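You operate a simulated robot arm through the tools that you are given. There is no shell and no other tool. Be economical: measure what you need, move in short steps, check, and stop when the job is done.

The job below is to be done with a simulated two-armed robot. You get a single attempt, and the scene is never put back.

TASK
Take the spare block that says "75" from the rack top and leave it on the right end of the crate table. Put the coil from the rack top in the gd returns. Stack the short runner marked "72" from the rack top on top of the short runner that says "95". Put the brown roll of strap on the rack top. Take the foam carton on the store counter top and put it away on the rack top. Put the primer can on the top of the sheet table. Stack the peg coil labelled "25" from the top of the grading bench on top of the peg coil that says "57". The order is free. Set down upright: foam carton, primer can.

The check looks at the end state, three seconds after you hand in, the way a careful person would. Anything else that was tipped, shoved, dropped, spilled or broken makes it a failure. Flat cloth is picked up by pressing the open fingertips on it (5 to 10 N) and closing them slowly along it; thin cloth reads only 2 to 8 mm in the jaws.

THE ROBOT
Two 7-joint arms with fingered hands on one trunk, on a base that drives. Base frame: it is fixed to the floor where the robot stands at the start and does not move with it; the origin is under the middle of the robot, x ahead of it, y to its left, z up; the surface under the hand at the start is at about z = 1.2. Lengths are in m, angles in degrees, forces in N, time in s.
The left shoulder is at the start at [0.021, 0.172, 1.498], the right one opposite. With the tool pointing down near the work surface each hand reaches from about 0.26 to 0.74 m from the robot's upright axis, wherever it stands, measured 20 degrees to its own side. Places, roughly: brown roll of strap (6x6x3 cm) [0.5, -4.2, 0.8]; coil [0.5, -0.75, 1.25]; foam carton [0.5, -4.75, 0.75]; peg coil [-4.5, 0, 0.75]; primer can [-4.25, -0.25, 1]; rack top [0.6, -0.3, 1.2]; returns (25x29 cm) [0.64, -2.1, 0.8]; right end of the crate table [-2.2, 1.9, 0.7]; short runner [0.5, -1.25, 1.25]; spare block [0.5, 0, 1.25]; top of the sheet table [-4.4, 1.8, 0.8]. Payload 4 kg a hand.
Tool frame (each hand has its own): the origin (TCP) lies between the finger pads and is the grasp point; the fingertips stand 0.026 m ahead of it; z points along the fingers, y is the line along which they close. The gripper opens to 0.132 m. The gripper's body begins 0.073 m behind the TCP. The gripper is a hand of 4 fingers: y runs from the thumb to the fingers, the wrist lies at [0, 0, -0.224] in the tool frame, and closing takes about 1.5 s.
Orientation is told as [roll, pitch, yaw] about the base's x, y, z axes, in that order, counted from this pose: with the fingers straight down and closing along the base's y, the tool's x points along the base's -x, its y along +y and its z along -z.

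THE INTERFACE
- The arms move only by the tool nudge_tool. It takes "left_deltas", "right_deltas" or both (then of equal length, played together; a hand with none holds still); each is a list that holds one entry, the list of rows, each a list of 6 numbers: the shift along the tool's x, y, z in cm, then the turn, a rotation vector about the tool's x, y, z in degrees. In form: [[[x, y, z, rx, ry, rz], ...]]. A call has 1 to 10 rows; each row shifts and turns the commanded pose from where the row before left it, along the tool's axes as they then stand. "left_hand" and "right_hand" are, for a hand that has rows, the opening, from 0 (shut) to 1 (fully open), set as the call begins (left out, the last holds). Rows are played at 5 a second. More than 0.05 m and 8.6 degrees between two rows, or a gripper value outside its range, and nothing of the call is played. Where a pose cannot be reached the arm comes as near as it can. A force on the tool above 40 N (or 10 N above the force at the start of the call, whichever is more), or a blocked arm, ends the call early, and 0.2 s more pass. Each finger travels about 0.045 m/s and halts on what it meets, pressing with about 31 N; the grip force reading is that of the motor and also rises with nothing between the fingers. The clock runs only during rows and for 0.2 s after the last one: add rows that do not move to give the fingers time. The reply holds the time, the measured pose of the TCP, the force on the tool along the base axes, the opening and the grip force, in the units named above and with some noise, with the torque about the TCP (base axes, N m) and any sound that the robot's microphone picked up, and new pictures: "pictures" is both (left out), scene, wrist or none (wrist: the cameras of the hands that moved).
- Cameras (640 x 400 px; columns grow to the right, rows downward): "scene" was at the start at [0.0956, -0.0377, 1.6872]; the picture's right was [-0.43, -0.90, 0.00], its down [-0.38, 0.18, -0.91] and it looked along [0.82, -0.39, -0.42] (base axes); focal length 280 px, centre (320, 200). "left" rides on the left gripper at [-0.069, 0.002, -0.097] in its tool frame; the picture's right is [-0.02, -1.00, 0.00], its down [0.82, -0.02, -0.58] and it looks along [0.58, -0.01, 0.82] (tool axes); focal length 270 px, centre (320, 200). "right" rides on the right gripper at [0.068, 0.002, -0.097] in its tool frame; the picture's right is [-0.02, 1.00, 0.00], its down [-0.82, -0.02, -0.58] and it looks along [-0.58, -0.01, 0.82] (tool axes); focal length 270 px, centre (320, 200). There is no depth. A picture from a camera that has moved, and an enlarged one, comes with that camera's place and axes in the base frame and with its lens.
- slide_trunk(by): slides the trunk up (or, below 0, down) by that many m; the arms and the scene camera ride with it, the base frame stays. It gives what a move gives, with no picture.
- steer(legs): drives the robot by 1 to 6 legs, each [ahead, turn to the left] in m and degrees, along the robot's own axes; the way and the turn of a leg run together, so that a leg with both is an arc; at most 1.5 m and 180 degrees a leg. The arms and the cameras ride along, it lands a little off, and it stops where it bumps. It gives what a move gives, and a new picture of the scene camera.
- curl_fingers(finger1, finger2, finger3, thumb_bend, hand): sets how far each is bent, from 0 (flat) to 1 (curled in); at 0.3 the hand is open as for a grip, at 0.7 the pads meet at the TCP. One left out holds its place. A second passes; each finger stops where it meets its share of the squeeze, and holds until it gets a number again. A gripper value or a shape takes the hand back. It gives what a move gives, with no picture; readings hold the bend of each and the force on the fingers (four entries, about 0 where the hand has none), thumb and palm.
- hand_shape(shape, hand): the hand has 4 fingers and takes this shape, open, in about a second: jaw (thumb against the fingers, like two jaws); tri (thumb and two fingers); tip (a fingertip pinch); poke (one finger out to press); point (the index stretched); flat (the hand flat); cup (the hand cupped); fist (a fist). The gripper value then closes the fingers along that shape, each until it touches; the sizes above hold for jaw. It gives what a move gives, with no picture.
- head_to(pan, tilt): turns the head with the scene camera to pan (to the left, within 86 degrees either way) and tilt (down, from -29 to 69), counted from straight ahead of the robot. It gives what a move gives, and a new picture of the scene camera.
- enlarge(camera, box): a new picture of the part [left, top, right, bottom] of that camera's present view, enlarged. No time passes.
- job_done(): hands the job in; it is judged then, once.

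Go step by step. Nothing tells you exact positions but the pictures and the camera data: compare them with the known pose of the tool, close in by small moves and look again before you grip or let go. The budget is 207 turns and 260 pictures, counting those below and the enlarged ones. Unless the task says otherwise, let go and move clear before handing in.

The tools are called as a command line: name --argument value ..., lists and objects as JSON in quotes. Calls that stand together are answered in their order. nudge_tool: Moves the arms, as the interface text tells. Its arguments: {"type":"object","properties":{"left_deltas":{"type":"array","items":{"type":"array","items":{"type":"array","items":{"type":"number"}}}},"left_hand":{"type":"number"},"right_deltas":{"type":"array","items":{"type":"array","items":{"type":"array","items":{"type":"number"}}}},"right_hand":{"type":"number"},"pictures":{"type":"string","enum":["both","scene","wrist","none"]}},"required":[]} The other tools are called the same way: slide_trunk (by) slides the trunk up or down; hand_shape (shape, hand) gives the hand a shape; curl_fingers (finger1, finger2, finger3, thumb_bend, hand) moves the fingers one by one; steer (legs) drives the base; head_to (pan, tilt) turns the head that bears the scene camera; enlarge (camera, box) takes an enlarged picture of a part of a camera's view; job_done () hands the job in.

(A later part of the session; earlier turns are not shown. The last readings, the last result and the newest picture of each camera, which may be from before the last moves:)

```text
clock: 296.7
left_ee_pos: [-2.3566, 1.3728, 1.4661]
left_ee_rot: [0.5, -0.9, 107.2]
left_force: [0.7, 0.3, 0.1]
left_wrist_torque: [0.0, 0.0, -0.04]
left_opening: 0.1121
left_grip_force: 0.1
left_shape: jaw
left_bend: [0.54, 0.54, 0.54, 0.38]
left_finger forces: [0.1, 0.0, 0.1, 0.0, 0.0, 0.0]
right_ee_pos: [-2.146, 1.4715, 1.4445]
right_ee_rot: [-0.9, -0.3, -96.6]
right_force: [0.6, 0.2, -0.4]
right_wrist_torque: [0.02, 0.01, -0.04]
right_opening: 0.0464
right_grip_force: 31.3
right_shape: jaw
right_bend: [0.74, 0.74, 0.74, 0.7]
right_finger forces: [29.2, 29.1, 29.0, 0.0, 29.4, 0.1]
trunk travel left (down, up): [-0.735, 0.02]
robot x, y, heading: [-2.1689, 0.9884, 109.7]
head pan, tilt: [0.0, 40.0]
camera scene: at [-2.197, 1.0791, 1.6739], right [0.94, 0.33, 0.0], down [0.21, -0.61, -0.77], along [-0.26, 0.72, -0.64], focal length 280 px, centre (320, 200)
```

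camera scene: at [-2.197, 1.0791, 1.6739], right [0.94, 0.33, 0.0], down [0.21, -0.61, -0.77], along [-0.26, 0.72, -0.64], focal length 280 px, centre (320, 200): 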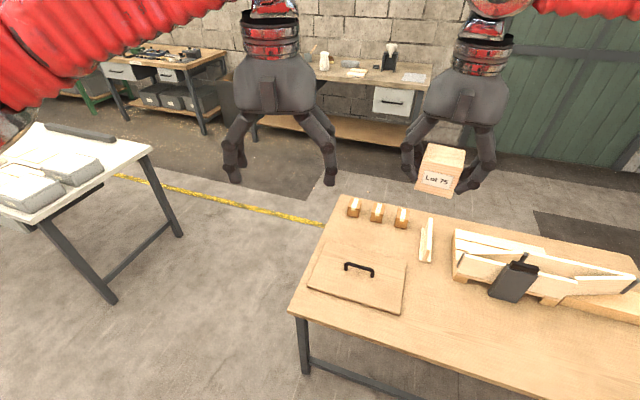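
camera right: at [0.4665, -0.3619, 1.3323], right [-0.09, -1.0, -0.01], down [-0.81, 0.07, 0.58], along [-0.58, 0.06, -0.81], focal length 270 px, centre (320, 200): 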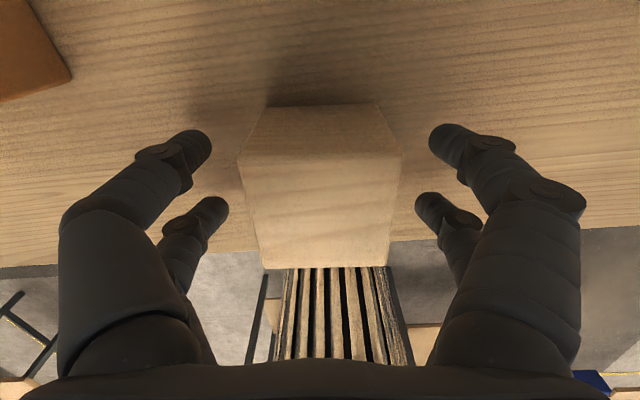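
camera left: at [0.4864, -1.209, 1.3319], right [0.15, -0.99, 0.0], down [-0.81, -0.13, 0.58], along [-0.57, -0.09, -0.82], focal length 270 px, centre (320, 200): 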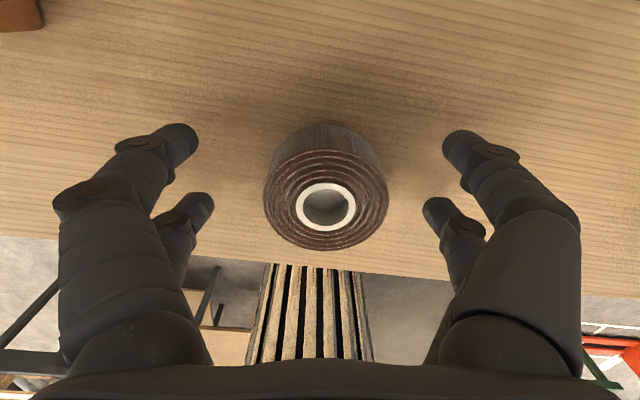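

The right end is partly covered by a lid board; a free strip lies at its front edge (y 1.54–1.66). I approach and lower the trunk.

steer --legs '[[0.1, 0]]'

slide_trunk --by -0.48

head_to --pan -5 --tilt 45

```text
clock: 297.9
left_ee_pos: [-2.3925, 1.4675, 1.4671]
left_ee_rot: [0.4, -1.0, 107.2]
left_force: [-0.4, 0.5, 0.2]
left_wrist_torque: [-0.01, -0.02, 0.01]
left_opening: 0.1122
left_grip_force: 0.1
left_shape: jaw
left_bend: [0.54, 0.54, 0.54, 0.38]
left_finger forces: [0.0, 0.0, 0.1, 0.0, 0.0, 0.0]
right_ee_pos: [-2.1812, 1.5646, 1.4455]
right_ee_rot: [-0.8, -0.2, -96.5]
right_force: [0.6, -0.1, -1.2]
right_wrist_torque: [-0.05, -0.01, 0.01]
right_opening: 0.0465
right_grip_force: 31.3
right_shape: jaw
right_bend: [0.74, 0.74, 0.74, 0.7]
right_finger forces: [29.3, 29.0, 29.0, 0.0, 29.3, 0.1]
trunk travel left (down, up): [-0.735, 0.02]
robot x, y, heading: [-2.202, 1.0845, 109.4]
head pan, tilt: [0.0, 40.0]
camera scene: at [-2.2326, 1.1729, 1.6739], right [0.94, 0.33, 0.0], down [0.22, -0.61, -0.77], along [-0.26, 0.72, -0.64], focal length 280 px, centre (320, 200)
```

scene: 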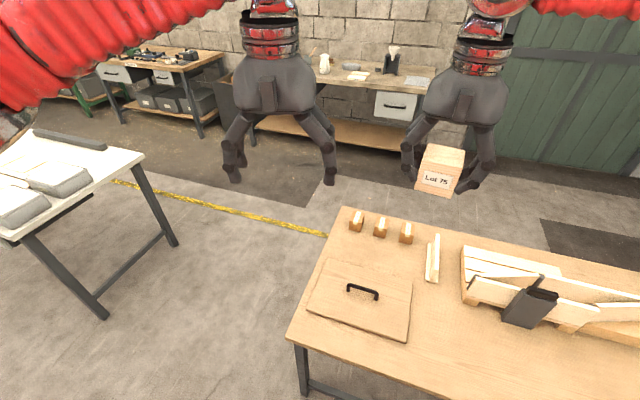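

```text
refused: -0.48 is not a number from -0.4 to 0.4
```

```text
clock: 298.6
left_ee_pos: [-2.3929, 1.4696, 1.4665]
left_ee_rot: [0.4, -0.9, 107.3]
left_force: [-0.1, 0.1, 0.5]
left_wrist_torque: [-0.02, -0.05, -0.04]
left_opening: 0.1123
left_grip_force: 0.1
left_shape: jaw
left_bend: [0.54, 0.54, 0.54, 0.38]
left_finger forces: [0.1, 0.0, 0.1, 0.0, 0.1, 0.0]
right_ee_pos: [-2.1814, 1.5658, 1.4443]
right_ee_rot: [-0.8, -0.2, -96.5]
right_force: [-0.3, 0.3, -0.5]
right_wrist_torque: [-0.03, 0.02, -0.01]
right_opening: 0.0465
right_grip_force: 31.1
right_shape: jaw
right_bend: [0.74, 0.74, 0.74, 0.7]
right_finger forces: [29.3, 29.1, 29.1, 0.0, 29.3, 0.1]
trunk travel left (down, up): [-0.735, 0.02]
robot x, y, heading: [-2.2002, 1.084, 109.4]
head pan, tilt: [-5.0, 45.0]
camera scene: at [-2.2246, 1.1735, 1.6666], right [0.97, 0.25, 0.0], down [0.18, -0.69, -0.71], along [-0.18, 0.68, -0.71], focal length 280 px, centre (320, 200)
```

scene: 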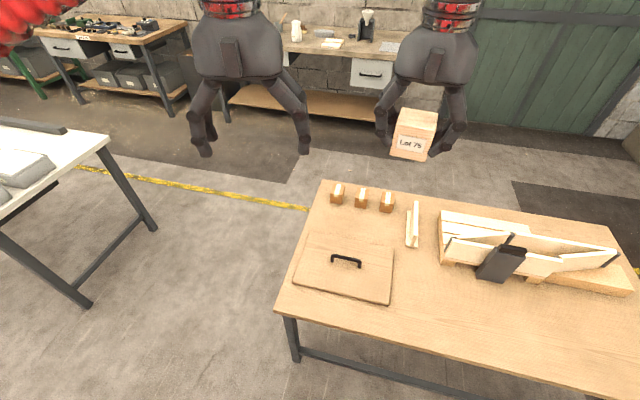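

slide_trunk --by -0.4

slide_trunk --by -0.08

nudge_tool --right_deltas '[[[3.3, -2.3, 0, 0, 0, -6.5], [0, 0, 4, 0, 0, 0], [0, 0, 0, 0, 0, 0]]]' --pictures "both"

```text
clock: 302.4
left_ee_pos: [-2.391, 1.4683, 1.0668]
left_ee_rot: [0.4, -1.0, 107.3]
left_force: [0.0, 0.4, 0.2]
left_wrist_torque: [0.03, -0.03, -0.02]
left_opening: 0.1119
left_grip_force: 0.2
left_shape: jaw
left_bend: [0.54, 0.54, 0.54, 0.38]
left_finger forces: [0.0, 0.0, 0.1, 0.0, 0.0, 0.1]
right_ee_pos: [-2.181, 1.5645, 1.0456]
right_ee_rot: [-0.9, -0.2, -96.6]
right_force: [0.9, 0.2, -1.7]
right_wrist_torque: [0.01, 0.0, -0.03]
right_opening: 0.0465
right_grip_force: 30.9
right_shape: jaw
right_bend: [0.74, 0.74, 0.74, 0.7]
right_finger forces: [29.2, 29.1, 29.0, 0.1, 29.3, 0.0]
trunk travel left (down, up): [-0.335, 0.42]
robot x, y, heading: [-2.2012, 1.0791, 109.3]
head pan, tilt: [-5.0, 45.0]
```

```text
clock: 303.6
left_ee_pos: [-2.3916, 1.4669, 0.9888]
left_ee_rot: [0.4, -1.1, 107.3]
left_force: [-0.6, -0.3, 0.7]
left_wrist_torque: [0.03, 0.02, -0.03]
left_opening: 0.1123
left_grip_force: 0.1
left_shape: jaw
left_bend: [0.54, 0.54, 0.54, 0.38]
left_finger forces: [0.0, 0.1, 0.0, 0.0, 0.0, 0.0]
right_ee_pos: [-2.1803, 1.5648, 0.9654]
right_ee_rot: [-0.9, -0.2, -96.6]
right_force: [-0.3, 0.0, -0.6]
right_wrist_torque: [0.0, 0.0, -0.03]
right_opening: 0.0462
right_grip_force: 31.0
right_shape: jaw
right_bend: [0.74, 0.74, 0.74, 0.7]
right_finger forces: [29.1, 29.0, 29.0, 0.1, 29.2, 0.0]
trunk travel left (down, up): [-0.255, 0.5]
robot x, y, heading: [-2.2003, 1.0822, 109.6]
head pan, tilt: [-5.0, 45.0]
```

```text
clock: 304.4
left_ee_pos: [-2.3913, 1.466, 0.9886]
left_ee_rot: [0.4, -1.0, 107.4]
left_force: [-0.2, 0.5, -0.6]
left_wrist_torque: [0.01, 0.0, -0.01]
left_opening: 0.1124
left_grip_force: 0.0
left_shape: jaw
left_bend: [0.54, 0.54, 0.54, 0.38]
left_finger forces: [0.0, 0.0, 0.0, 0.1, 0.0, 0.1]
right_ee_pos: [-2.1999, 1.5989, 0.9248]
right_ee_rot: [-1.0, -0.1, -90.0]
right_force: [-0.1, 0.0, -0.1]
right_wrist_torque: [0.0, 0.0, -0.04]
right_opening: 0.0465
right_grip_force: 30.8
right_shape: jaw
right_bend: [0.74, 0.74, 0.74, 0.7]
right_finger forces: [29.2, 29.0, 28.9, 0.0, 29.2, 0.0]
trunk travel left (down, up): [-0.255, 0.5]
robot x, y, heading: [-2.2005, 1.0844, 109.4]
head pan, tilt: [-5.0, 45.0]
camera scene: at [-2.2479, 1.2396, 1.1826], right [0.97, 0.25, 0.0], down [0.18, -0.69, -0.71], along [-0.18, 0.68, -0.71], focal length 280 px, centre (320, 200)
camera right: at [-2.1966, 1.6678, 1.0204], right [1.0, -0.03, -0.02], down [-0.01, -0.81, 0.58], along [-0.03, -0.58, -0.81], focal length 270 px, centre (320, 200)
```

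scene: 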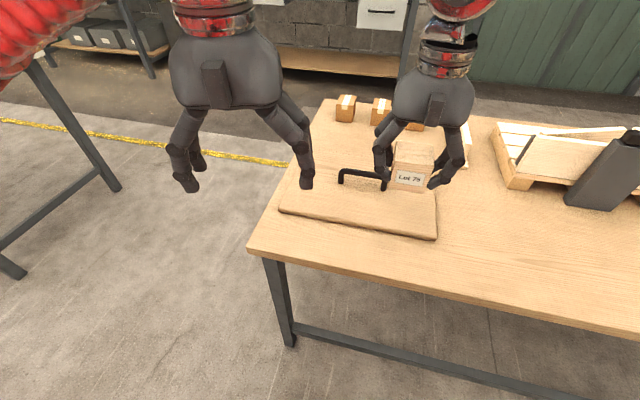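
right: 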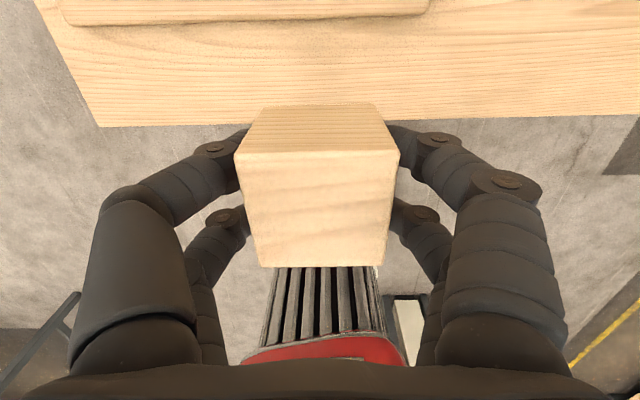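

Block is centred over the strip. Lower it.

nudge_tool --right_deltas '[[[0, 0, 4, 0, 0, 0], [0, 0, 4, 0, 0, 0], [0, 0, 4, 0, 0, 0], [0, 0, 4, 0, 0, 0], [0, 0, 1, 0, 0, 0], [0, 0, 0.5, 0, 0, 0], [0, 0, 0.5, 0, 0, 0], [0, 0, 0, 0, 0, 0]]]' --pictures "wrist"

```text
clock: 306.1
left_ee_pos: [-2.392, 1.4662, 0.9879]
left_ee_rot: [0.4, -1.0, 107.4]
left_force: [-0.2, -0.3, -0.5]
left_wrist_torque: [0.01, 0.02, 0.0]
left_opening: 0.1124
left_grip_force: 0.1
left_shape: jaw
left_bend: [0.54, 0.54, 0.54, 0.38]
left_finger forces: [0.1, 0.1, 0.1, 0.0, 0.1, 0.0]
right_ee_pos: [-2.2033, 1.5992, 0.7445]
right_ee_rot: [-1.0, 0.0, -90.0]
right_force: [0.1, -0.3, -0.4]
right_wrist_torque: [-0.02, -0.01, 0.0]
right_opening: 0.0464
right_grip_force: 30.9
right_shape: jaw
right_bend: [0.74, 0.74, 0.74, 0.7]
right_finger forces: [29.2, 28.9, 28.9, 0.0, 29.3, 0.0]
trunk travel left (down, up): [-0.255, 0.5]
robot x, y, heading: [-2.1982, 1.0808, 109.2]
head pan, tilt: [-5.0, 45.0]
camera right: at [-2.1994, 1.6679, 0.8409], right [1.0, -0.03, -0.02], down [-0.01, -0.81, 0.58], along [-0.03, -0.58, -0.81], focal length 270 px, centre (320, 200)
```

right: 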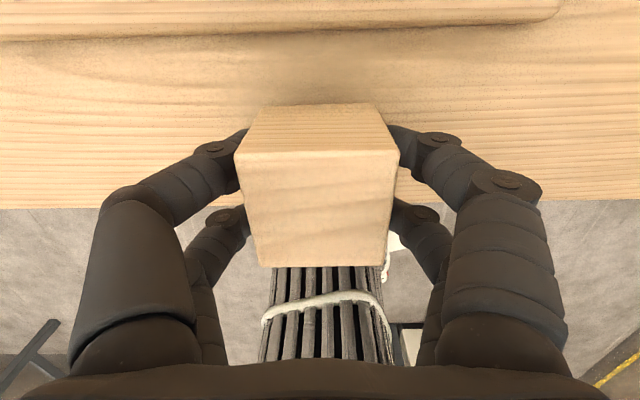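

nudge_tool --right_deltas '[[[0.4, 0, 0.3, 0, 0, 0], [0, 0, 0.3, 0, 0, 0], [0, 0, 0.2, 0, 0, 0], [0, 0, 0.2, 0, 0, 0], [0, 0, 0, 0, 0, 0]]]' --pictures "none"

```text
clock: 307.4
left_ee_pos: [-2.3917, 1.4669, 0.9876]
left_ee_rot: [0.3, -1.0, 107.3]
left_force: [-0.8, 0.6, 0.4]
left_wrist_torque: [-0.03, -0.03, 0.01]
left_opening: 0.1122
left_grip_force: 0.0
left_shape: jaw
left_bend: [0.54, 0.54, 0.54, 0.38]
left_finger forces: [0.0, 0.0, 0.0, 0.1, 0.0, 0.0]
right_ee_pos: [-2.2022, 1.6038, 0.7345]
right_ee_rot: [-0.9, -0.1, -90.0]
right_force: [0.2, -0.9, 0.4]
right_wrist_torque: [-0.03, 0.01, 0.01]
right_opening: 0.0464
right_grip_force: 31.2
right_shape: jaw
right_bend: [0.74, 0.74, 0.74, 0.7]
right_finger forces: [29.1, 28.9, 28.9, 0.0, 29.1, 0.0]
trunk travel left (down, up): [-0.255, 0.5]
robot x, y, heading: [-2.1986, 1.0833, 109.3]
head pan, tilt: [-5.0, 45.0]
```

nudge_tool --right_deltas '[[[0, 0, 0.2, 0, 0, 0], [0, 0, 0.2, 0, 0, 0], [0, 0, 0, 0, 0, 0]]]' --pictures "none"

```text
clock: 308.1
left_ee_pos: [-2.3922, 1.4664, 0.9865]
left_ee_rot: [0.4, -1.0, 107.3]
left_force: [0.1, 0.5, 0.4]
left_wrist_torque: [-0.02, 0.02, -0.01]
left_opening: 0.1123
left_grip_force: 0.1
left_shape: jaw
left_bend: [0.54, 0.54, 0.54, 0.38]
left_finger forces: [0.1, 0.0, 0.0, 0.0, 0.1, 0.1]
right_ee_pos: [-2.203, 1.603, 0.731]
right_ee_rot: [-0.9, -0.1, -90.0]
right_force: [0.4, -0.8, -1.0]
right_wrist_torque: [0.04, 0.0, -0.02]
right_opening: 0.0465
right_grip_force: 31.0
right_shape: jaw
right_bend: [0.74, 0.74, 0.74, 0.7]
right_finger forces: [29.2, 28.9, 28.9, 0.1, 29.2, 0.0]
trunk travel left (down, up): [-0.255, 0.5]
robot x, y, heading: [-2.1952, 1.0806, 109.5]
head pan, tilt: [-5.0, 45.0]
```

nudge_tool --right_deltas '[[[0, 0, 0.3, 0, 0, 0], [0, 0, 0.3, 0, 0, 0], [0, 0, 0.3, 0, 0, 0], [0, 0, 0, 0, 0, 0]]]' --pictures "wrist"

```text
clock: 309.1
left_ee_pos: [-2.3925, 1.4664, 0.9882]
left_ee_rot: [0.4, -1.1, 107.3]
left_force: [-0.3, 0.0, 0.5]
left_wrist_torque: [-0.03, 0.03, 0.0]
left_opening: 0.1123
left_grip_force: 0.1
left_shape: jaw
left_bend: [0.54, 0.54, 0.54, 0.38]
left_finger forces: [0.0, 0.0, 0.0, 0.0, 0.1, 0.0]
right_ee_pos: [-2.2029, 1.604, 0.7229]
right_ee_rot: [-0.9, 0.0, -90.2]
right_force: [0.0, 0.2, -0.6]
right_wrist_torque: [0.02, 0.03, 0.0]
right_opening: 0.0461
right_grip_force: 30.8
right_shape: jaw
right_bend: [0.74, 0.74, 0.74, 0.7]
right_finger forces: [29.2, 28.9, 28.9, 0.0, 29.2, 0.1]
trunk travel left (down, up): [-0.255, 0.5]
robot x, y, heading: [-2.2011, 1.0832, 109.4]
head pan, tilt: [-5.0, 45.0]
camera right: at [-2.2, 1.672, 0.8179], right [1.0, -0.03, -0.02], down [-0.01, -0.81, 0.58], along [-0.03, -0.58, -0.81], focal length 270 px, centre (320, 200)
```

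right: 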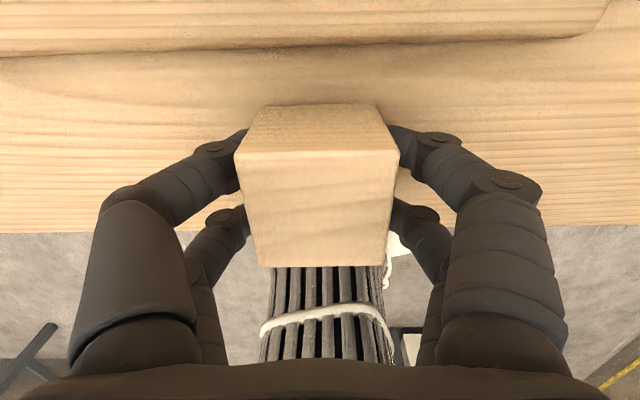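

nudge_tool --right_deltas '[[[0, 0, 0.4, 0, 0, 0], [0, 0, 0.4, 0, 0, 0], [0, 0, 0.3, 0, 0, 0], [0, 0, 0.3, 0, 0, 0], [0, 0, 0, 0, 0, 0]]]' --pictures "none"

```text
clock: 310.1
left_ee_pos: [-2.3913, 1.4646, 0.9888]
left_ee_rot: [0.2, -1.1, 107.4]
left_force: [0.7, 0.7, 0.1]
left_wrist_torque: [-0.01, 0.04, 0.02]
left_opening: 0.1124
left_grip_force: 0.0
left_shape: jaw
left_bend: [0.54, 0.54, 0.54, 0.38]
left_finger forces: [0.0, 0.0, 0.0, 0.0, 0.0, 0.0]
right_ee_pos: [-2.2042, 1.6039, 0.7159]
right_ee_rot: [-1.1, 0.3, -90.2]
right_force: [7.8, -7.2, 25.1]
right_wrist_torque: [-0.12, -0.37, -0.1]
right_opening: 0.047
right_grip_force: 31.2
right_shape: jaw
right_bend: [0.74, 0.74, 0.74, 0.7]
right_finger forces: [34.1, 34.2, 30.7, 0.0, 30.4, 0.0]
trunk travel left (down, up): [-0.255, 0.5]
robot x, y, heading: [-2.1943, 1.0822, 109.5]
head pan, tilt: [-5.0, 45.0]
stopped in row 4 (right hand): the force on the tool passed its limit at 43 N (the readings are from after the stop); the commanded pose is now the measured one
```

Contact. I ease up 2 mm, open and lift.

nudge_tool --right_deltas '[[[0, 0, -0.2, 0, 0, 0], [0, 0, 0, 0, 0, 0]]]' --pictures "none"

nudge_tool --right_deltas '[[[0, 0, 0, 0, 0, 0], [0, 0, 0, 0, 0, 0], [0, 0, 0, 0, 0, 0], [0, 0, 0, 0, 0, 0], [0, 0, 0, 0, 0, 0]]]' --right_hand 0.8 --pictures "none"

nudge_tool --right_deltas '[[[0, 0, -2, 0, 0, 0], [0, 0, -4, 0, 0, 0], [0, 0, -4, 0, 0, 0], [0, 0, -4, 0, 0, 0], [0, 0, -4, 0, 0, 0], [0, 0, -4, 0, 0, 0], [0, 0, -4, 0, 0, 0]]]' --pictures "both"

```text
clock: 310.7
left_ee_pos: [-2.3924, 1.4645, 0.9882]
left_ee_rot: [0.4, -1.1, 107.3]
left_force: [-0.4, -0.3, 0.3]
left_wrist_torque: [-0.02, 0.01, 0.02]
left_opening: 0.1122
left_grip_force: 0.0
left_shape: jaw
left_bend: [0.54, 0.54, 0.54, 0.38]
left_finger forces: [0.0, 0.0, 0.0, 0.0, 0.0, 0.0]
right_ee_pos: [-2.2051, 1.6043, 0.7161]
right_ee_rot: [-1.1, 0.3, -90.0]
right_force: [3.1, -6.2, 17.3]
right_wrist_torque: [-0.06, -0.27, -0.09]
right_opening: 0.0471
right_grip_force: 31.1
right_shape: jaw
right_bend: [0.74, 0.74, 0.74, 0.7]
right_finger forces: [33.1, 33.2, 31.8, 0.0, 31.1, 0.0]
trunk travel left (down, up): [-0.255, 0.5]
robot x, y, heading: [-2.1999, 1.0815, 109.3]
head pan, tilt: [-5.0, 45.0]
```

```text
clock: 311.9
left_ee_pos: [-2.391, 1.4669, 0.9885]
left_ee_rot: [0.4, -1.0, 107.4]
left_force: [0.6, -0.3, 0.1]
left_wrist_torque: [-0.02, -0.03, -0.02]
left_opening: 0.1125
left_grip_force: 0.1
left_shape: jaw
left_bend: [0.54, 0.54, 0.54, 0.38]
left_finger forces: [0.0, 0.0, 0.0, 0.0, 0.0, 0.1]
right_ee_pos: [-2.2038, 1.6043, 0.7155]
right_ee_rot: [-1.0, 0.2, -90.0]
right_force: [-0.9, -0.4, 0.1]
right_wrist_torque: [0.0, -0.02, -0.03]
right_opening: 0.1052
right_grip_force: 0.1
right_shape: jaw
right_bend: [0.59, 0.59, 0.59, 0.45]
right_finger forces: [0.0, 0.0, 0.0, 0.0, 0.0, 0.0]
trunk travel left (down, up): [-0.255, 0.5]
robot x, y, heading: [-2.1982, 1.0831, 109.8]
head pan, tilt: [-5.0, 45.0]
```

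```text
clock: 313.5
left_ee_pos: [-2.3912, 1.4667, 0.9883]
left_ee_rot: [0.4, -1.0, 107.3]
left_force: [-0.5, -0.5, -0.5]
left_wrist_torque: [0.0, 0.0, 0.02]
left_opening: 0.1121
left_grip_force: 0.0
left_shape: jaw
left_bend: [0.54, 0.54, 0.54, 0.38]
left_finger forces: [0.1, 0.0, 0.0, 0.0, 0.0, 0.1]
right_ee_pos: [-2.2009, 1.6042, 0.9759]
right_ee_rot: [-1.1, 0.3, -89.9]
right_force: [-1.0, -0.2, 0.2]
right_wrist_torque: [0.01, 0.02, 0.05]
right_opening: 0.1053
right_grip_force: 0.1
right_shape: jaw
right_bend: [0.59, 0.59, 0.59, 0.45]
right_finger forces: [0.0, 0.1, 0.1, 0.0, 0.0, 0.0]
trunk travel left (down, up): [-0.255, 0.5]
robot x, y, heading: [-2.1961, 1.0836, 109.6]
head pan, tilt: [-5.0, 45.0]
camera scene: at [-2.2479, 1.2391, 1.1827], right [0.97, 0.25, 0.0], down [0.18, -0.69, -0.71], along [-0.18, 0.68, -0.71], focal length 280 px, centre (320, 200)
camera right: at [-2.1968, 1.6718, 1.0721], right [1.0, -0.03, -0.02], down [-0.01, -0.82, 0.58], along [-0.03, -0.57, -0.82], focal length 270 px, centre (320, 200)
```

scene: 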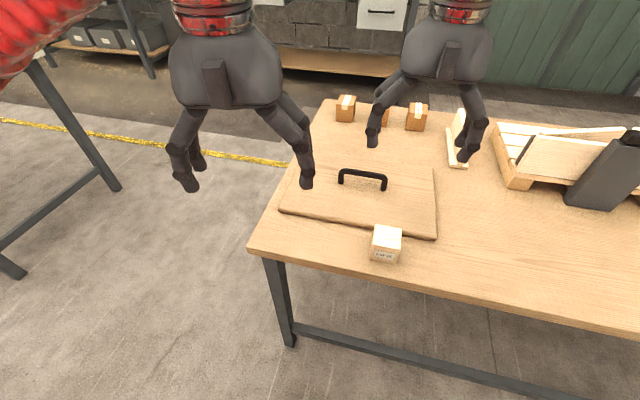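
right: 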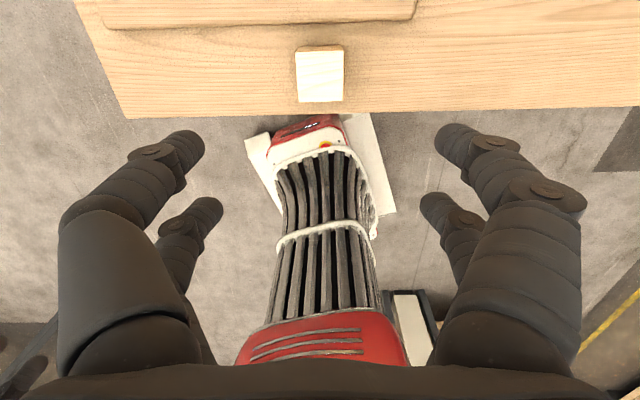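

Block 75 is on the table's right end. Next the grading bench: raise the trunk a bit and drive west.

slide_trunk --by 0.3

steer --legs '[[-0.12, 0], [0, 85], [0.6, 0], [0, 35], [0.7, 0], [0, -48]]'

head_to --pan 0 --tilt 25

```text
clock: 316.5
left_ee_pos: [-2.391, 1.4666, 1.287]
left_ee_rot: [0.4, -0.8, 107.4]
left_force: [-0.3, -0.9, 1.2]
left_wrist_torque: [0.02, -0.02, 0.02]
left_opening: 0.1122
left_grip_force: 0.0
left_shape: jaw
left_bend: [0.54, 0.54, 0.54, 0.38]
left_finger forces: [0.0, 0.1, 0.0, 0.1, 0.1, 0.0]
right_ee_pos: [-2.1986, 1.6043, 1.2751]
right_ee_rot: [-0.9, 0.1, -89.9]
right_force: [-0.4, 0.2, 0.2]
right_wrist_torque: [0.0, -0.01, 0.0]
right_opening: 0.1056
right_grip_force: 0.1
right_shape: jaw
right_bend: [0.59, 0.59, 0.59, 0.45]
right_finger forces: [0.1, 0.1, 0.0, 0.0, 0.0, 0.0]
trunk travel left (down, up): [-0.555, 0.2]
robot x, y, heading: [-2.2012, 1.0843, 109.6]
head pan, tilt: [-5.0, 45.0]
```

```text
clock: 319.3
left_ee_pos: [-2.4778, 1.2564, 1.2885]
left_ee_rot: [0.3, -1.0, 128.5]
left_force: [-1.2, -0.3, 0.2]
left_wrist_torque: [0.01, 0.01, 0.0]
left_opening: 0.1121
left_grip_force: 0.0
left_shape: jaw
left_bend: [0.54, 0.54, 0.54, 0.38]
left_finger forces: [0.1, 0.0, 0.1, 0.1, 0.0, 0.1]
right_ee_pos: [-2.3465, 1.4561, 1.2769]
right_ee_rot: [-1.0, 0.2, -69.0]
right_force: [-0.5, -0.3, 0.1]
right_wrist_torque: [0.03, -0.04, 0.01]
right_opening: 0.1055
right_grip_force: 0.0
right_shape: jaw
right_bend: [0.59, 0.59, 0.59, 0.44]
right_finger forces: [0.0, 0.0, 0.0, 0.1, 0.0, 0.1]
trunk travel left (down, up): [-0.555, 0.2]
robot x, y, heading: [-2.1447, 0.9754, 130.7]
head pan, tilt: [-5.0, 45.0]
stopped in leg 2: the robot was blocked; the commanded pose is now the measured one
camera scene: at [-2.2021, 1.0566, 1.4867], right [0.81, 0.59, 0.0], down [0.42, -0.57, -0.71], along [-0.41, 0.57, -0.71], focal length 280 px, centre (320, 200)
```

scene: 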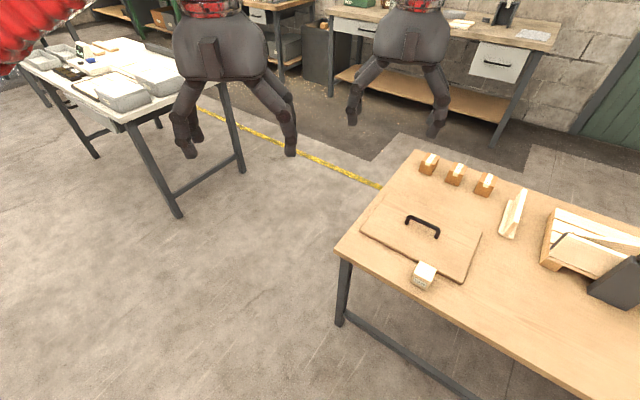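

```text
clock: 320.1
left_ee_pos: [-2.4736, 1.2588, 1.2886]
left_ee_rot: [0.3, -0.9, 128.6]
left_force: [-0.5, -0.1, 0.6]
left_wrist_torque: [0.03, -0.02, 0.05]
left_opening: 0.1124
left_grip_force: 0.0
left_shape: jaw
left_bend: [0.54, 0.54, 0.54, 0.38]
left_finger forces: [0.1, 0.0, 0.1, 0.1, 0.0, 0.0]
right_ee_pos: [-2.3442, 1.457, 1.2759]
right_ee_rot: [-1.0, 0.0, -69.0]
right_force: [0.3, 0.5, 0.0]
right_wrist_torque: [0.03, 0.01, 0.0]
right_opening: 0.1053
right_grip_force: 0.1
right_shape: jaw
right_bend: [0.59, 0.59, 0.59, 0.44]
right_finger forces: [0.0, 0.0, 0.0, 0.1, 0.0, 0.0]
trunk travel left (down, up): [-0.555, 0.2]
robot x, y, heading: [-2.1479, 0.9794, 130.7]
head pan, tilt: [0.0, 25.0]
camera scene: at [-2.2127, 1.0616, 1.5171], right [0.76, 0.65, 0.0], down [0.28, -0.32, -0.91], along [-0.59, 0.69, -0.42], focal length 280 px, centre (320, 200)
```

scene: 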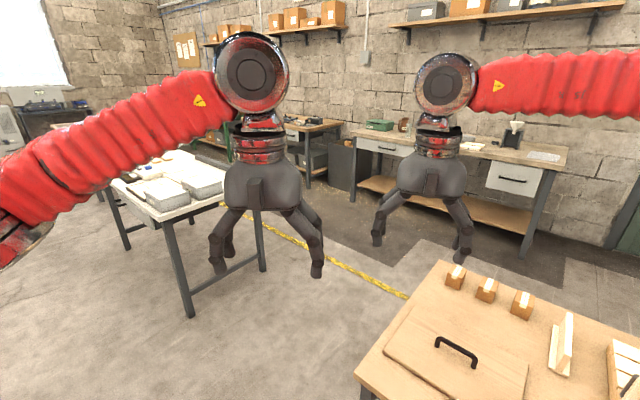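

steer --legs '[[0.12, 20], [0.25, 40], [0.9, 10], [0, 25]]'

```text
clock: 323.6
left_ee_pos: [-2.8775, 0.9793, 1.2882]
left_ee_rot: [0.3, -1.0, -175.8]
left_force: [-0.3, -0.4, 0.3]
left_wrist_torque: [0.03, -0.1, -0.03]
left_opening: 0.1121
left_grip_force: 0.1
left_shape: jaw
left_bend: [0.54, 0.54, 0.54, 0.38]
left_finger forces: [0.1, 0.0, 0.1, 0.1, 0.0, 0.0]
right_ee_pos: [-2.9686, 1.1999, 1.2736]
right_ee_rot: [-0.8, -0.2, -13.4]
right_force: [-1.1, -0.8, -1.1]
right_wrist_torque: [0.08, -0.08, 0.02]
right_opening: 0.1053
right_grip_force: 0.1
right_shape: jaw
right_bend: [0.59, 0.59, 0.59, 0.44]
right_finger forces: [0.0, 0.0, 0.0, 0.0, 0.0, 0.0]
trunk travel left (down, up): [-0.555, 0.2]
robot x, y, heading: [-2.463, 1.1461, -171.0]
head pan, tilt: [0.0, 25.0]
stopped in leg 2: the robot was blocked; the commanded pose is now the measured one
camera scene: at [-2.5707, 1.1225, 1.5167], right [-0.16, 0.99, 0.0], down [0.42, 0.07, -0.9], along [-0.89, -0.14, -0.43], focal length 280 px, centre (320, 200)
```

scene: 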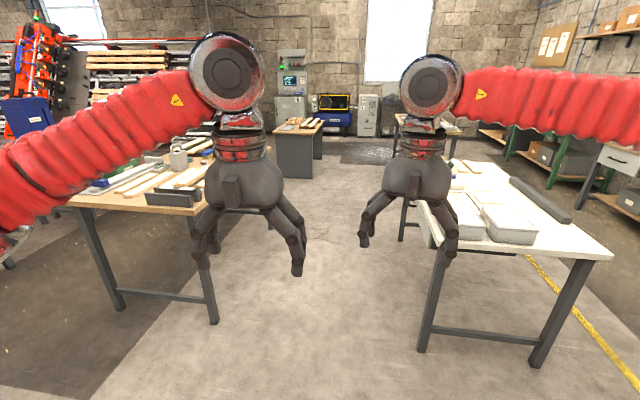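

steer --legs '[[0.4, 8], [0.6, 0], [0.85, -15]]'

head_to --pan 60 --tilt 30

```text
clock: 329.0
left_ee_pos: [-3.8, 0.6623, 1.2915]
left_ee_rot: [0.3, -1.0, -167.8]
left_force: [-1.0, -0.5, -0.2]
left_wrist_torque: [0.02, -0.04, 0.0]
left_opening: 0.1121
left_grip_force: 0.1
left_shape: jaw
left_bend: [0.54, 0.54, 0.54, 0.38]
left_finger forces: [0.0, 0.1, 0.0, 0.0, 0.1, 0.0]
right_ee_pos: [-3.9249, 0.8741, 1.3098]
right_ee_rot: [-1.9, 4.1, -6.9]
right_force: [-0.2, -0.5, -0.6]
right_wrist_torque: [0.0, -0.03, -0.01]
right_opening: 0.1056
right_grip_force: 0.0
right_shape: jaw
right_bend: [0.59, 0.59, 0.59, 0.44]
right_finger forces: [0.1, 0.1, 0.0, 0.0, 0.0, 0.0]
trunk travel left (down, up): [-0.555, 0.2]
robot x, y, heading: [-3.4114, 0.8815, -164.0]
head pan, tilt: [0.0, 25.0]
stopped in leg 2: the robot was blocked; the commanded pose is now the measured one
camera scene: at [-3.5178, 0.8463, 1.5168], right [-0.28, 0.96, 0.0], down [0.41, 0.12, -0.9], along [-0.87, -0.25, -0.43], focal length 280 px, centre (320, 200)
```

scene: 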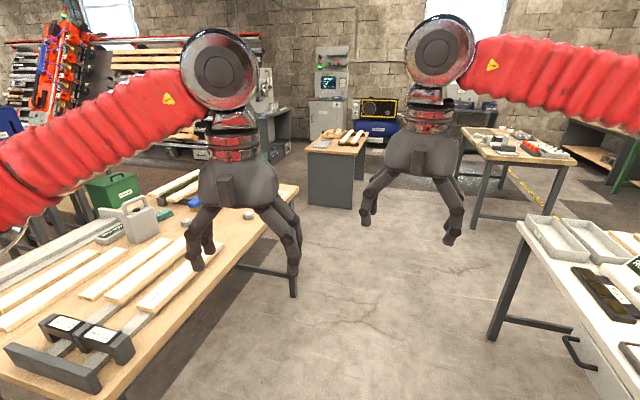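

```text
clock: 330.3
left_ee_pos: [-3.7976, 0.6651, 1.2916]
left_ee_rot: [0.4, -1.3, -167.8]
left_force: [-0.1, 0.5, -0.3]
left_wrist_torque: [0.0, -0.04, -0.02]
left_opening: 0.1122
left_grip_force: 0.0
left_shape: jaw
left_bend: [0.54, 0.54, 0.54, 0.38]
left_finger forces: [0.0, 0.0, 0.0, 0.0, 0.0, 0.0]
right_ee_pos: [-3.922, 0.876, 1.3121]
right_ee_rot: [-2.0, 4.3, -6.7]
right_force: [0.7, 0.7, -0.6]
right_wrist_torque: [0.0, 0.01, 0.01]
right_opening: 0.1056
right_grip_force: 0.0
right_shape: jaw
right_bend: [0.59, 0.59, 0.59, 0.44]
right_finger forces: [0.0, 0.0, 0.1, 0.1, 0.0, 0.0]
trunk travel left (down, up): [-0.555, 0.2]
robot x, y, heading: [-3.4108, 0.8776, -164.2]
head pan, tilt: [60.0, 30.0]
camera scene: at [-3.447, 0.7858, 1.5093], right [-0.97, 0.24, 0.0], down [0.12, 0.49, -0.87], along [-0.21, -0.84, -0.5], focal length 280 px, centre (320, 200)
```

scene: 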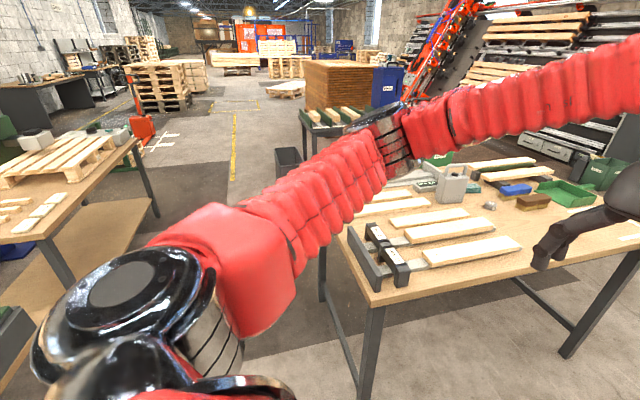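

I look to the right to see what blocked the way.

head_to --pan -70 --tilt 40

head_to --pan 0 --tilt 60

```text
clock: 332.4
left_ee_pos: [-3.7965, 0.6648, 1.2921]
left_ee_rot: [0.4, -1.2, -167.8]
left_force: [0.2, 0.9, 0.3]
left_wrist_torque: [0.02, 0.02, 0.0]
left_opening: 0.1121
left_grip_force: 0.1
left_shape: jaw
left_bend: [0.54, 0.54, 0.54, 0.38]
left_finger forces: [0.0, 0.1, 0.0, 0.1, 0.0, 0.1]
right_ee_pos: [-3.9226, 0.8755, 1.312]
right_ee_rot: [-2.0, 4.3, -6.9]
right_force: [0.7, -0.6, -0.4]
right_wrist_torque: [-0.04, 0.0, 0.03]
right_opening: 0.1057
right_grip_force: 0.1
right_shape: jaw
right_bend: [0.59, 0.59, 0.59, 0.44]
right_finger forces: [0.0, 0.0, 0.1, 0.0, 0.1, 0.1]
trunk travel left (down, up): [-0.555, 0.2]
robot x, y, heading: [-3.412, 0.8819, -164.1]
head pan, tilt: [-70.0, 40.0]
camera scene: at [-3.4752, 0.9423, 1.4939], right [0.81, 0.59, 0.0], down [0.38, -0.52, -0.77], along [-0.45, 0.62, -0.64], focal length 280 px, centre (320, 200)
```

scene: 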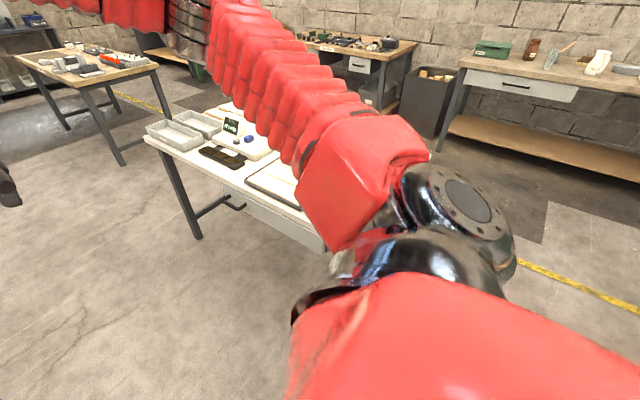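

```text
clock: 333.8
left_ee_pos: [-3.7975, 0.6657, 1.2914]
left_ee_rot: [0.3, -1.2, -167.8]
left_force: [0.5, 0.7, -0.1]
left_wrist_torque: [0.04, -0.02, -0.01]
left_opening: 0.112
left_grip_force: 0.0
left_shape: jaw
left_bend: [0.54, 0.54, 0.54, 0.38]
left_finger forces: [0.0, 0.1, 0.0, 0.0, 0.1, 0.1]
right_ee_pos: [-3.9222, 0.8755, 1.3122]
right_ee_rot: [-2.1, 4.3, -6.8]
right_force: [0.1, -0.5, 0.2]
right_wrist_torque: [0.01, 0.01, 0.02]
right_opening: 0.1056
right_grip_force: 0.0
right_shape: jaw
right_bend: [0.59, 0.59, 0.59, 0.44]
right_finger forces: [0.1, 0.0, 0.0, 0.0, 0.0, 0.0]
trunk travel left (down, up): [-0.555, 0.2]
robot x, y, heading: [-3.4095, 0.8818, -163.8]
head pan, tilt: [0.0, 60.0]
camera scene: at [-3.4893, 0.8553, 1.4672], right [-0.27, 0.96, 0.0], down [0.83, 0.24, -0.5], along [-0.48, -0.14, -0.87], focal length 280 px, centre (320, 200)
```

scene: 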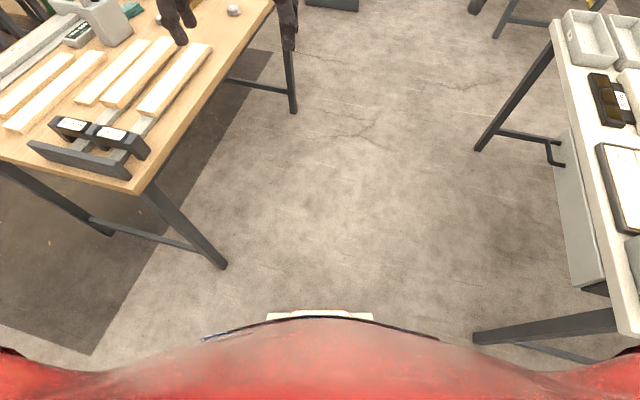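

steer --legs '[[-0.1, 0], [0, -16], [0.5, 0]]'

```text
clock: 337.3
left_ee_pos: [-3.9208, 0.8083, 1.2991]
left_ee_rot: [0.5, -2.2, 175.9]
left_force: [-1.1, -0.6, -0.1]
left_wrist_torque: [-0.04, 0.0, 0.01]
left_opening: 0.1122
left_grip_force: 0.1
left_shape: jaw
left_bend: [0.54, 0.54, 0.54, 0.38]
left_finger forces: [0.1, 0.0, 0.0, 0.0, 0.0, 0.0]
right_ee_pos: [-3.9862, 1.0427, 1.4104]
right_ee_rot: [-19.0, 9.6, -28.2]
right_force: [1.0, 0.4, 0.5]
right_wrist_torque: [0.03, -0.01, -0.02]
right_opening: 0.1056
right_grip_force: 0.1
right_shape: jaw
right_bend: [0.59, 0.59, 0.59, 0.44]
right_finger forces: [0.1, 0.0, 0.0, 0.0, 0.0, 0.0]
trunk travel left (down, up): [-0.555, 0.2]
robot x, y, heading: [-3.513, 0.8954, 177.1]
head pan, tilt: [0.0, 60.0]
stopped in leg 3: the robot was blocked; the commanded pose is now the measured one
camera scene: at [-3.585, 0.8983, 1.4678], right [0.05, 1.0, 0.0], down [0.86, -0.04, -0.5], along [-0.5, 0.02, -0.86], focal length 280 px, centre (320, 200)
```

scene: 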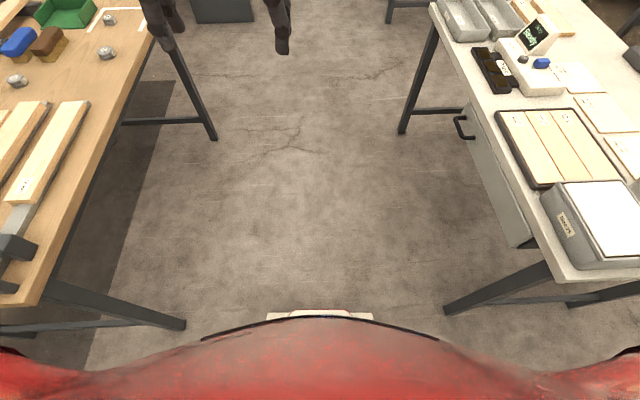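

The right arm is being deflected, likely its elbow touching something at the sheet table. I back off at once, raise the trunk and look.

steer --legs '[[-0.25, 0]]'

head_to --pan -40 --tilt 35

```text
clock: 339.1
left_ee_pos: [-3.6784, 0.7974, 1.2956]
left_ee_rot: [0.5, -1.8, 175.9]
left_force: [0.6, 0.0, 0.1]
left_wrist_torque: [-0.02, 0.01, 0.01]
left_opening: 0.1122
left_grip_force: 0.1
left_shape: jaw
left_bend: [0.54, 0.54, 0.54, 0.38]
left_finger forces: [0.0, 0.0, 0.1, 0.1, 0.0, 0.0]
right_ee_pos: [-3.7466, 1.0327, 1.4059]
right_ee_rot: [-19.0, 9.2, -28.2]
right_force: [-0.9, -0.4, -0.1]
right_wrist_torque: [0.06, 0.01, 0.02]
right_opening: 0.1055
right_grip_force: 0.0
right_shape: jaw
right_bend: [0.59, 0.59, 0.59, 0.44]
right_finger forces: [0.0, 0.0, 0.1, 0.0, 0.0, 0.0]
trunk travel left (down, up): [-0.555, 0.2]
robot x, y, heading: [-3.2632, 0.8833, 177.1]
head pan, tilt: [0.0, 60.0]
camera scene: at [-3.3432, 0.8873, 1.4671], right [0.05, 1.0, 0.0], down [0.87, -0.04, -0.5], along [-0.5, 0.02, -0.87], focal length 280 px, centre (320, 200)
```

scene: 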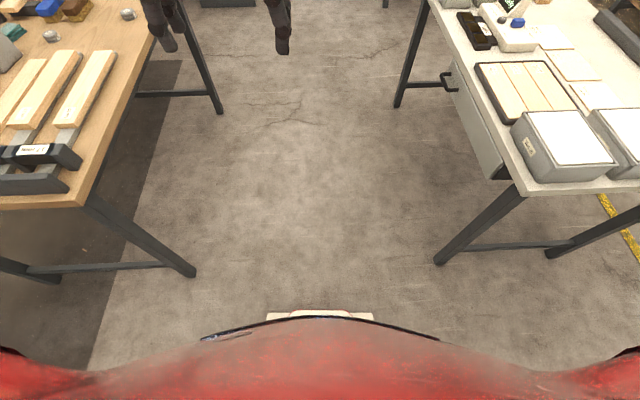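

```text
clock: 340.2
left_ee_pos: [-3.6782, 0.796, 1.2961]
left_ee_rot: [0.5, -1.8, 175.8]
left_force: [0.4, 0.0, -0.5]
left_wrist_torque: [-0.01, -0.01, 0.02]
left_opening: 0.1121
left_grip_force: 0.0
left_shape: jaw
left_bend: [0.54, 0.54, 0.54, 0.38]
left_finger forces: [0.0, 0.0, 0.0, 0.1, 0.0, 0.1]
right_ee_pos: [-3.7459, 1.0328, 1.4073]
right_ee_rot: [-18.8, 9.0, -28.2]
right_force: [0.2, -0.2, -0.1]
right_wrist_torque: [-0.02, 0.01, 0.0]
right_opening: 0.1055
right_grip_force: 0.1
right_shape: jaw
right_bend: [0.59, 0.59, 0.59, 0.44]
right_finger forces: [0.0, 0.0, 0.0, 0.1, 0.0, 0.0]
trunk travel left (down, up): [-0.555, 0.2]
robot x, y, heading: [-3.2575, 0.8835, 177.2]
head pan, tilt: [-40.0, 35.0]
camera scene: at [-3.3408, 0.9439, 1.5014], right [0.68, 0.73, 0.0], down [0.42, -0.39, -0.82], along [-0.6, 0.56, -0.57], focal length 280 px, centre (320, 200)
```

scene: 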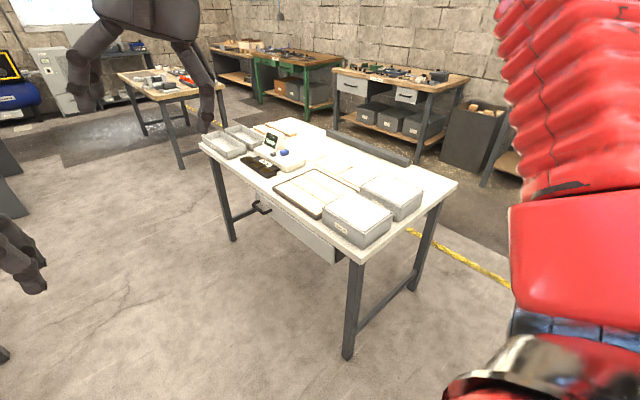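

enlarge --camera "scene" --box '[180, 90, 480, 280]'

```text
2.11 times, centred on (330, 185) of scene
camera zoom: at [-3.3408, 0.9439, 1.5014], right [0.68, 0.73, 0.0], down [0.42, -0.39, -0.82], along [-0.6, 0.56, -0.57], focal length 590 px, centre (299, 232)
```

zoom: 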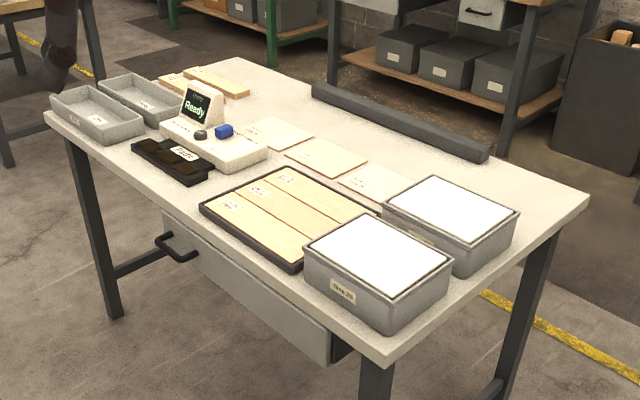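

Nothing on the sheet table was moved. I raise the trunk fully so the elbows clear everything, and re-level the right hand.

slide_trunk --by 0.19

steer --legs '[[0, 3], [0.45, 0]]'

```text
clock: 342.3
left_ee_pos: [-3.6797, 0.7975, 1.4868]
left_ee_rot: [0.4, -1.8, 176.0]
left_force: [-0.6, 0.0, 0.3]
left_wrist_torque: [0.03, -0.01, -0.07]
left_opening: 0.1123
left_grip_force: 0.0
left_shape: jaw
left_bend: [0.54, 0.54, 0.54, 0.38]
left_finger forces: [0.0, 0.0, 0.1, 0.1, 0.1, 0.0]
right_ee_pos: [-3.7455, 1.0324, 1.5957]
right_ee_rot: [-18.8, 9.2, -28.2]
right_force: [0.1, 0.6, 0.5]
right_wrist_torque: [-0.02, 0.02, 0.01]
right_opening: 0.1058
right_grip_force: 0.0
right_shape: jaw
right_bend: [0.59, 0.59, 0.59, 0.44]
right_finger forces: [0.0, 0.1, 0.1, 0.0, 0.0, 0.0]
trunk travel left (down, up): [-0.745, 0.01]
robot x, y, heading: [-3.2638, 0.8797, 177.1]
head pan, tilt: [-40.0, 35.0]
```

```text
clock: 345.5
left_ee_pos: [-4.1186, 0.7679, 1.4873]
left_ee_rot: [0.5, -2.0, 179.4]
left_force: [0.3, -1.1, 0.1]
left_wrist_torque: [0.0, -0.01, -0.04]
left_opening: 0.112
left_grip_force: 0.0
left_shape: jaw
left_bend: [0.54, 0.54, 0.54, 0.38]
left_finger forces: [0.0, 0.0, 0.2, 0.0, 0.0, 0.0]
right_ee_pos: [-4.1989, 1.0015, 1.5965]
right_ee_rot: [-19.1, 9.1, -24.8]
right_force: [-0.4, 1.0, -0.4]
right_wrist_torque: [-0.01, 0.01, -0.01]
right_opening: 0.1056
right_grip_force: 0.1
right_shape: jaw
right_bend: [0.59, 0.59, 0.59, 0.44]
right_finger forces: [0.1, 0.0, 0.1, 0.0, 0.0, 0.1]
trunk travel left (down, up): [-0.745, 0.01]
robot x, y, heading: [-3.7082, 0.8757, -179.3]
head pan, tilt: [-40.0, 35.0]
camera scene: at [-3.7851, 0.9343, 1.6916], right [0.63, 0.77, 0.0], down [0.44, -0.36, -0.82], along [-0.63, 0.52, -0.57], focal length 280 px, centre (320, 200)
```

scene: 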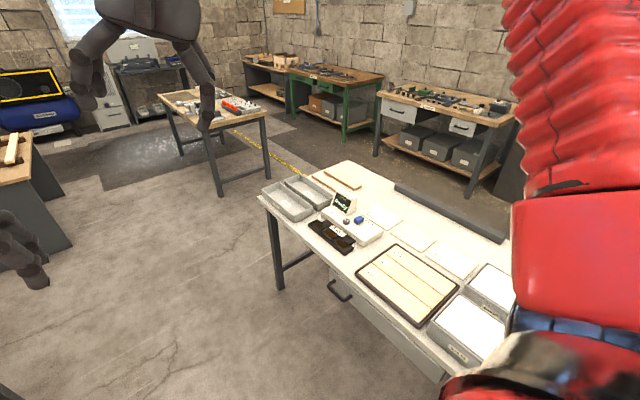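

Raised, it passes. I continue along the corridor and look at the grading bench on the left.

steer --legs '[[0.6, 0]]'

head_to --pan 80 --tilt 35

```text
clock: 348.9
left_ee_pos: [-4.717, 0.7574, 1.4881]
left_ee_rot: [0.5, -1.8, 179.6]
left_force: [-1.0, -0.7, 0.1]
left_wrist_torque: [0.04, 0.0, -0.02]
left_opening: 0.112
left_grip_force: 0.1
left_shape: jaw
left_bend: [0.54, 0.54, 0.54, 0.38]
left_finger forces: [0.1, 0.0, 0.0, 0.0, 0.1, 0.0]
right_ee_pos: [-4.7993, 0.9873, 1.5978]
right_ee_rot: [-18.8, 9.1, -24.5]
right_force: [-0.6, -0.7, 0.1]
right_wrist_torque: [0.01, 0.02, 0.04]
right_opening: 0.1054
right_grip_force: 0.0
right_shape: jaw
right_bend: [0.59, 0.59, 0.59, 0.44]
right_finger forces: [0.0, 0.1, 0.1, 0.0, 0.0, 0.0]
trunk travel left (down, up): [-0.745, 0.01]
robot x, y, heading: [-4.3109, 0.867, -179.1]
head pan, tilt: [-40.0, 35.0]
camera scene: at [-4.3846, 0.9235, 1.6916], right [0.63, 0.78, 0.0], down [0.45, -0.36, -0.82], along [-0.64, 0.51, -0.57], focal length 280 px, centre (320, 200)
```

scene: 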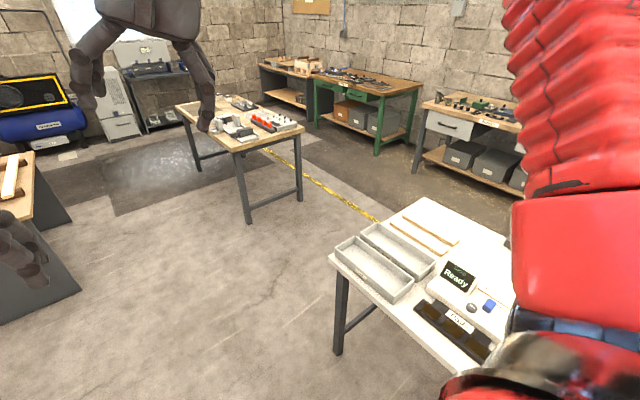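

```text
clock: 350.9
left_ee_pos: [-4.7178, 0.7564, 1.489]
left_ee_rot: [0.5, -1.7, 179.5]
left_force: [0.7, 0.0, 0.5]
left_wrist_torque: [0.05, 0.0, 0.01]
left_opening: 0.1121
left_grip_force: 0.1
left_shape: jaw
left_bend: [0.54, 0.54, 0.54, 0.38]
left_finger forces: [0.0, 0.0, 0.0, 0.0, 0.1, 0.0]
right_ee_pos: [-4.7992, 0.9884, 1.5979]
right_ee_rot: [-18.9, 9.1, -24.5]
right_force: [-0.2, -0.2, 1.3]
right_wrist_torque: [0.02, -0.05, 0.02]
right_opening: 0.1058
right_grip_force: 0.0
right_shape: jaw
right_bend: [0.59, 0.59, 0.59, 0.44]
right_finger forces: [0.1, 0.0, 0.0, 0.0, 0.1, 0.1]
trunk travel left (down, up): [-0.745, 0.01]
robot x, y, heading: [-4.3056, 0.8697, -178.8]
head pan, tilt: [80.0, 35.0]
camera scene: at [-4.3303, 0.7812, 1.6916], right [-0.99, 0.16, 0.0], down [0.09, 0.57, -0.82], along [-0.13, -0.81, -0.57], focal length 280 px, centre (320, 200)
```

scene: 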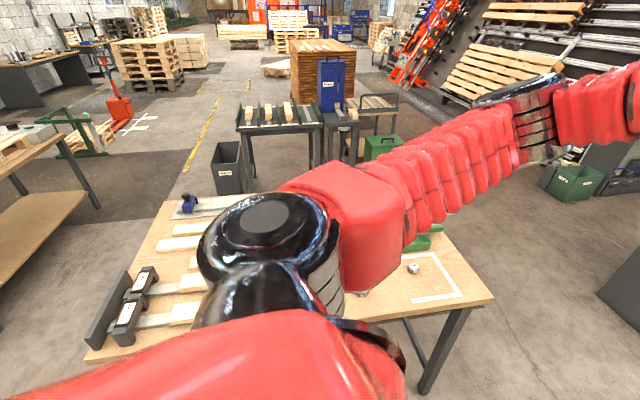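

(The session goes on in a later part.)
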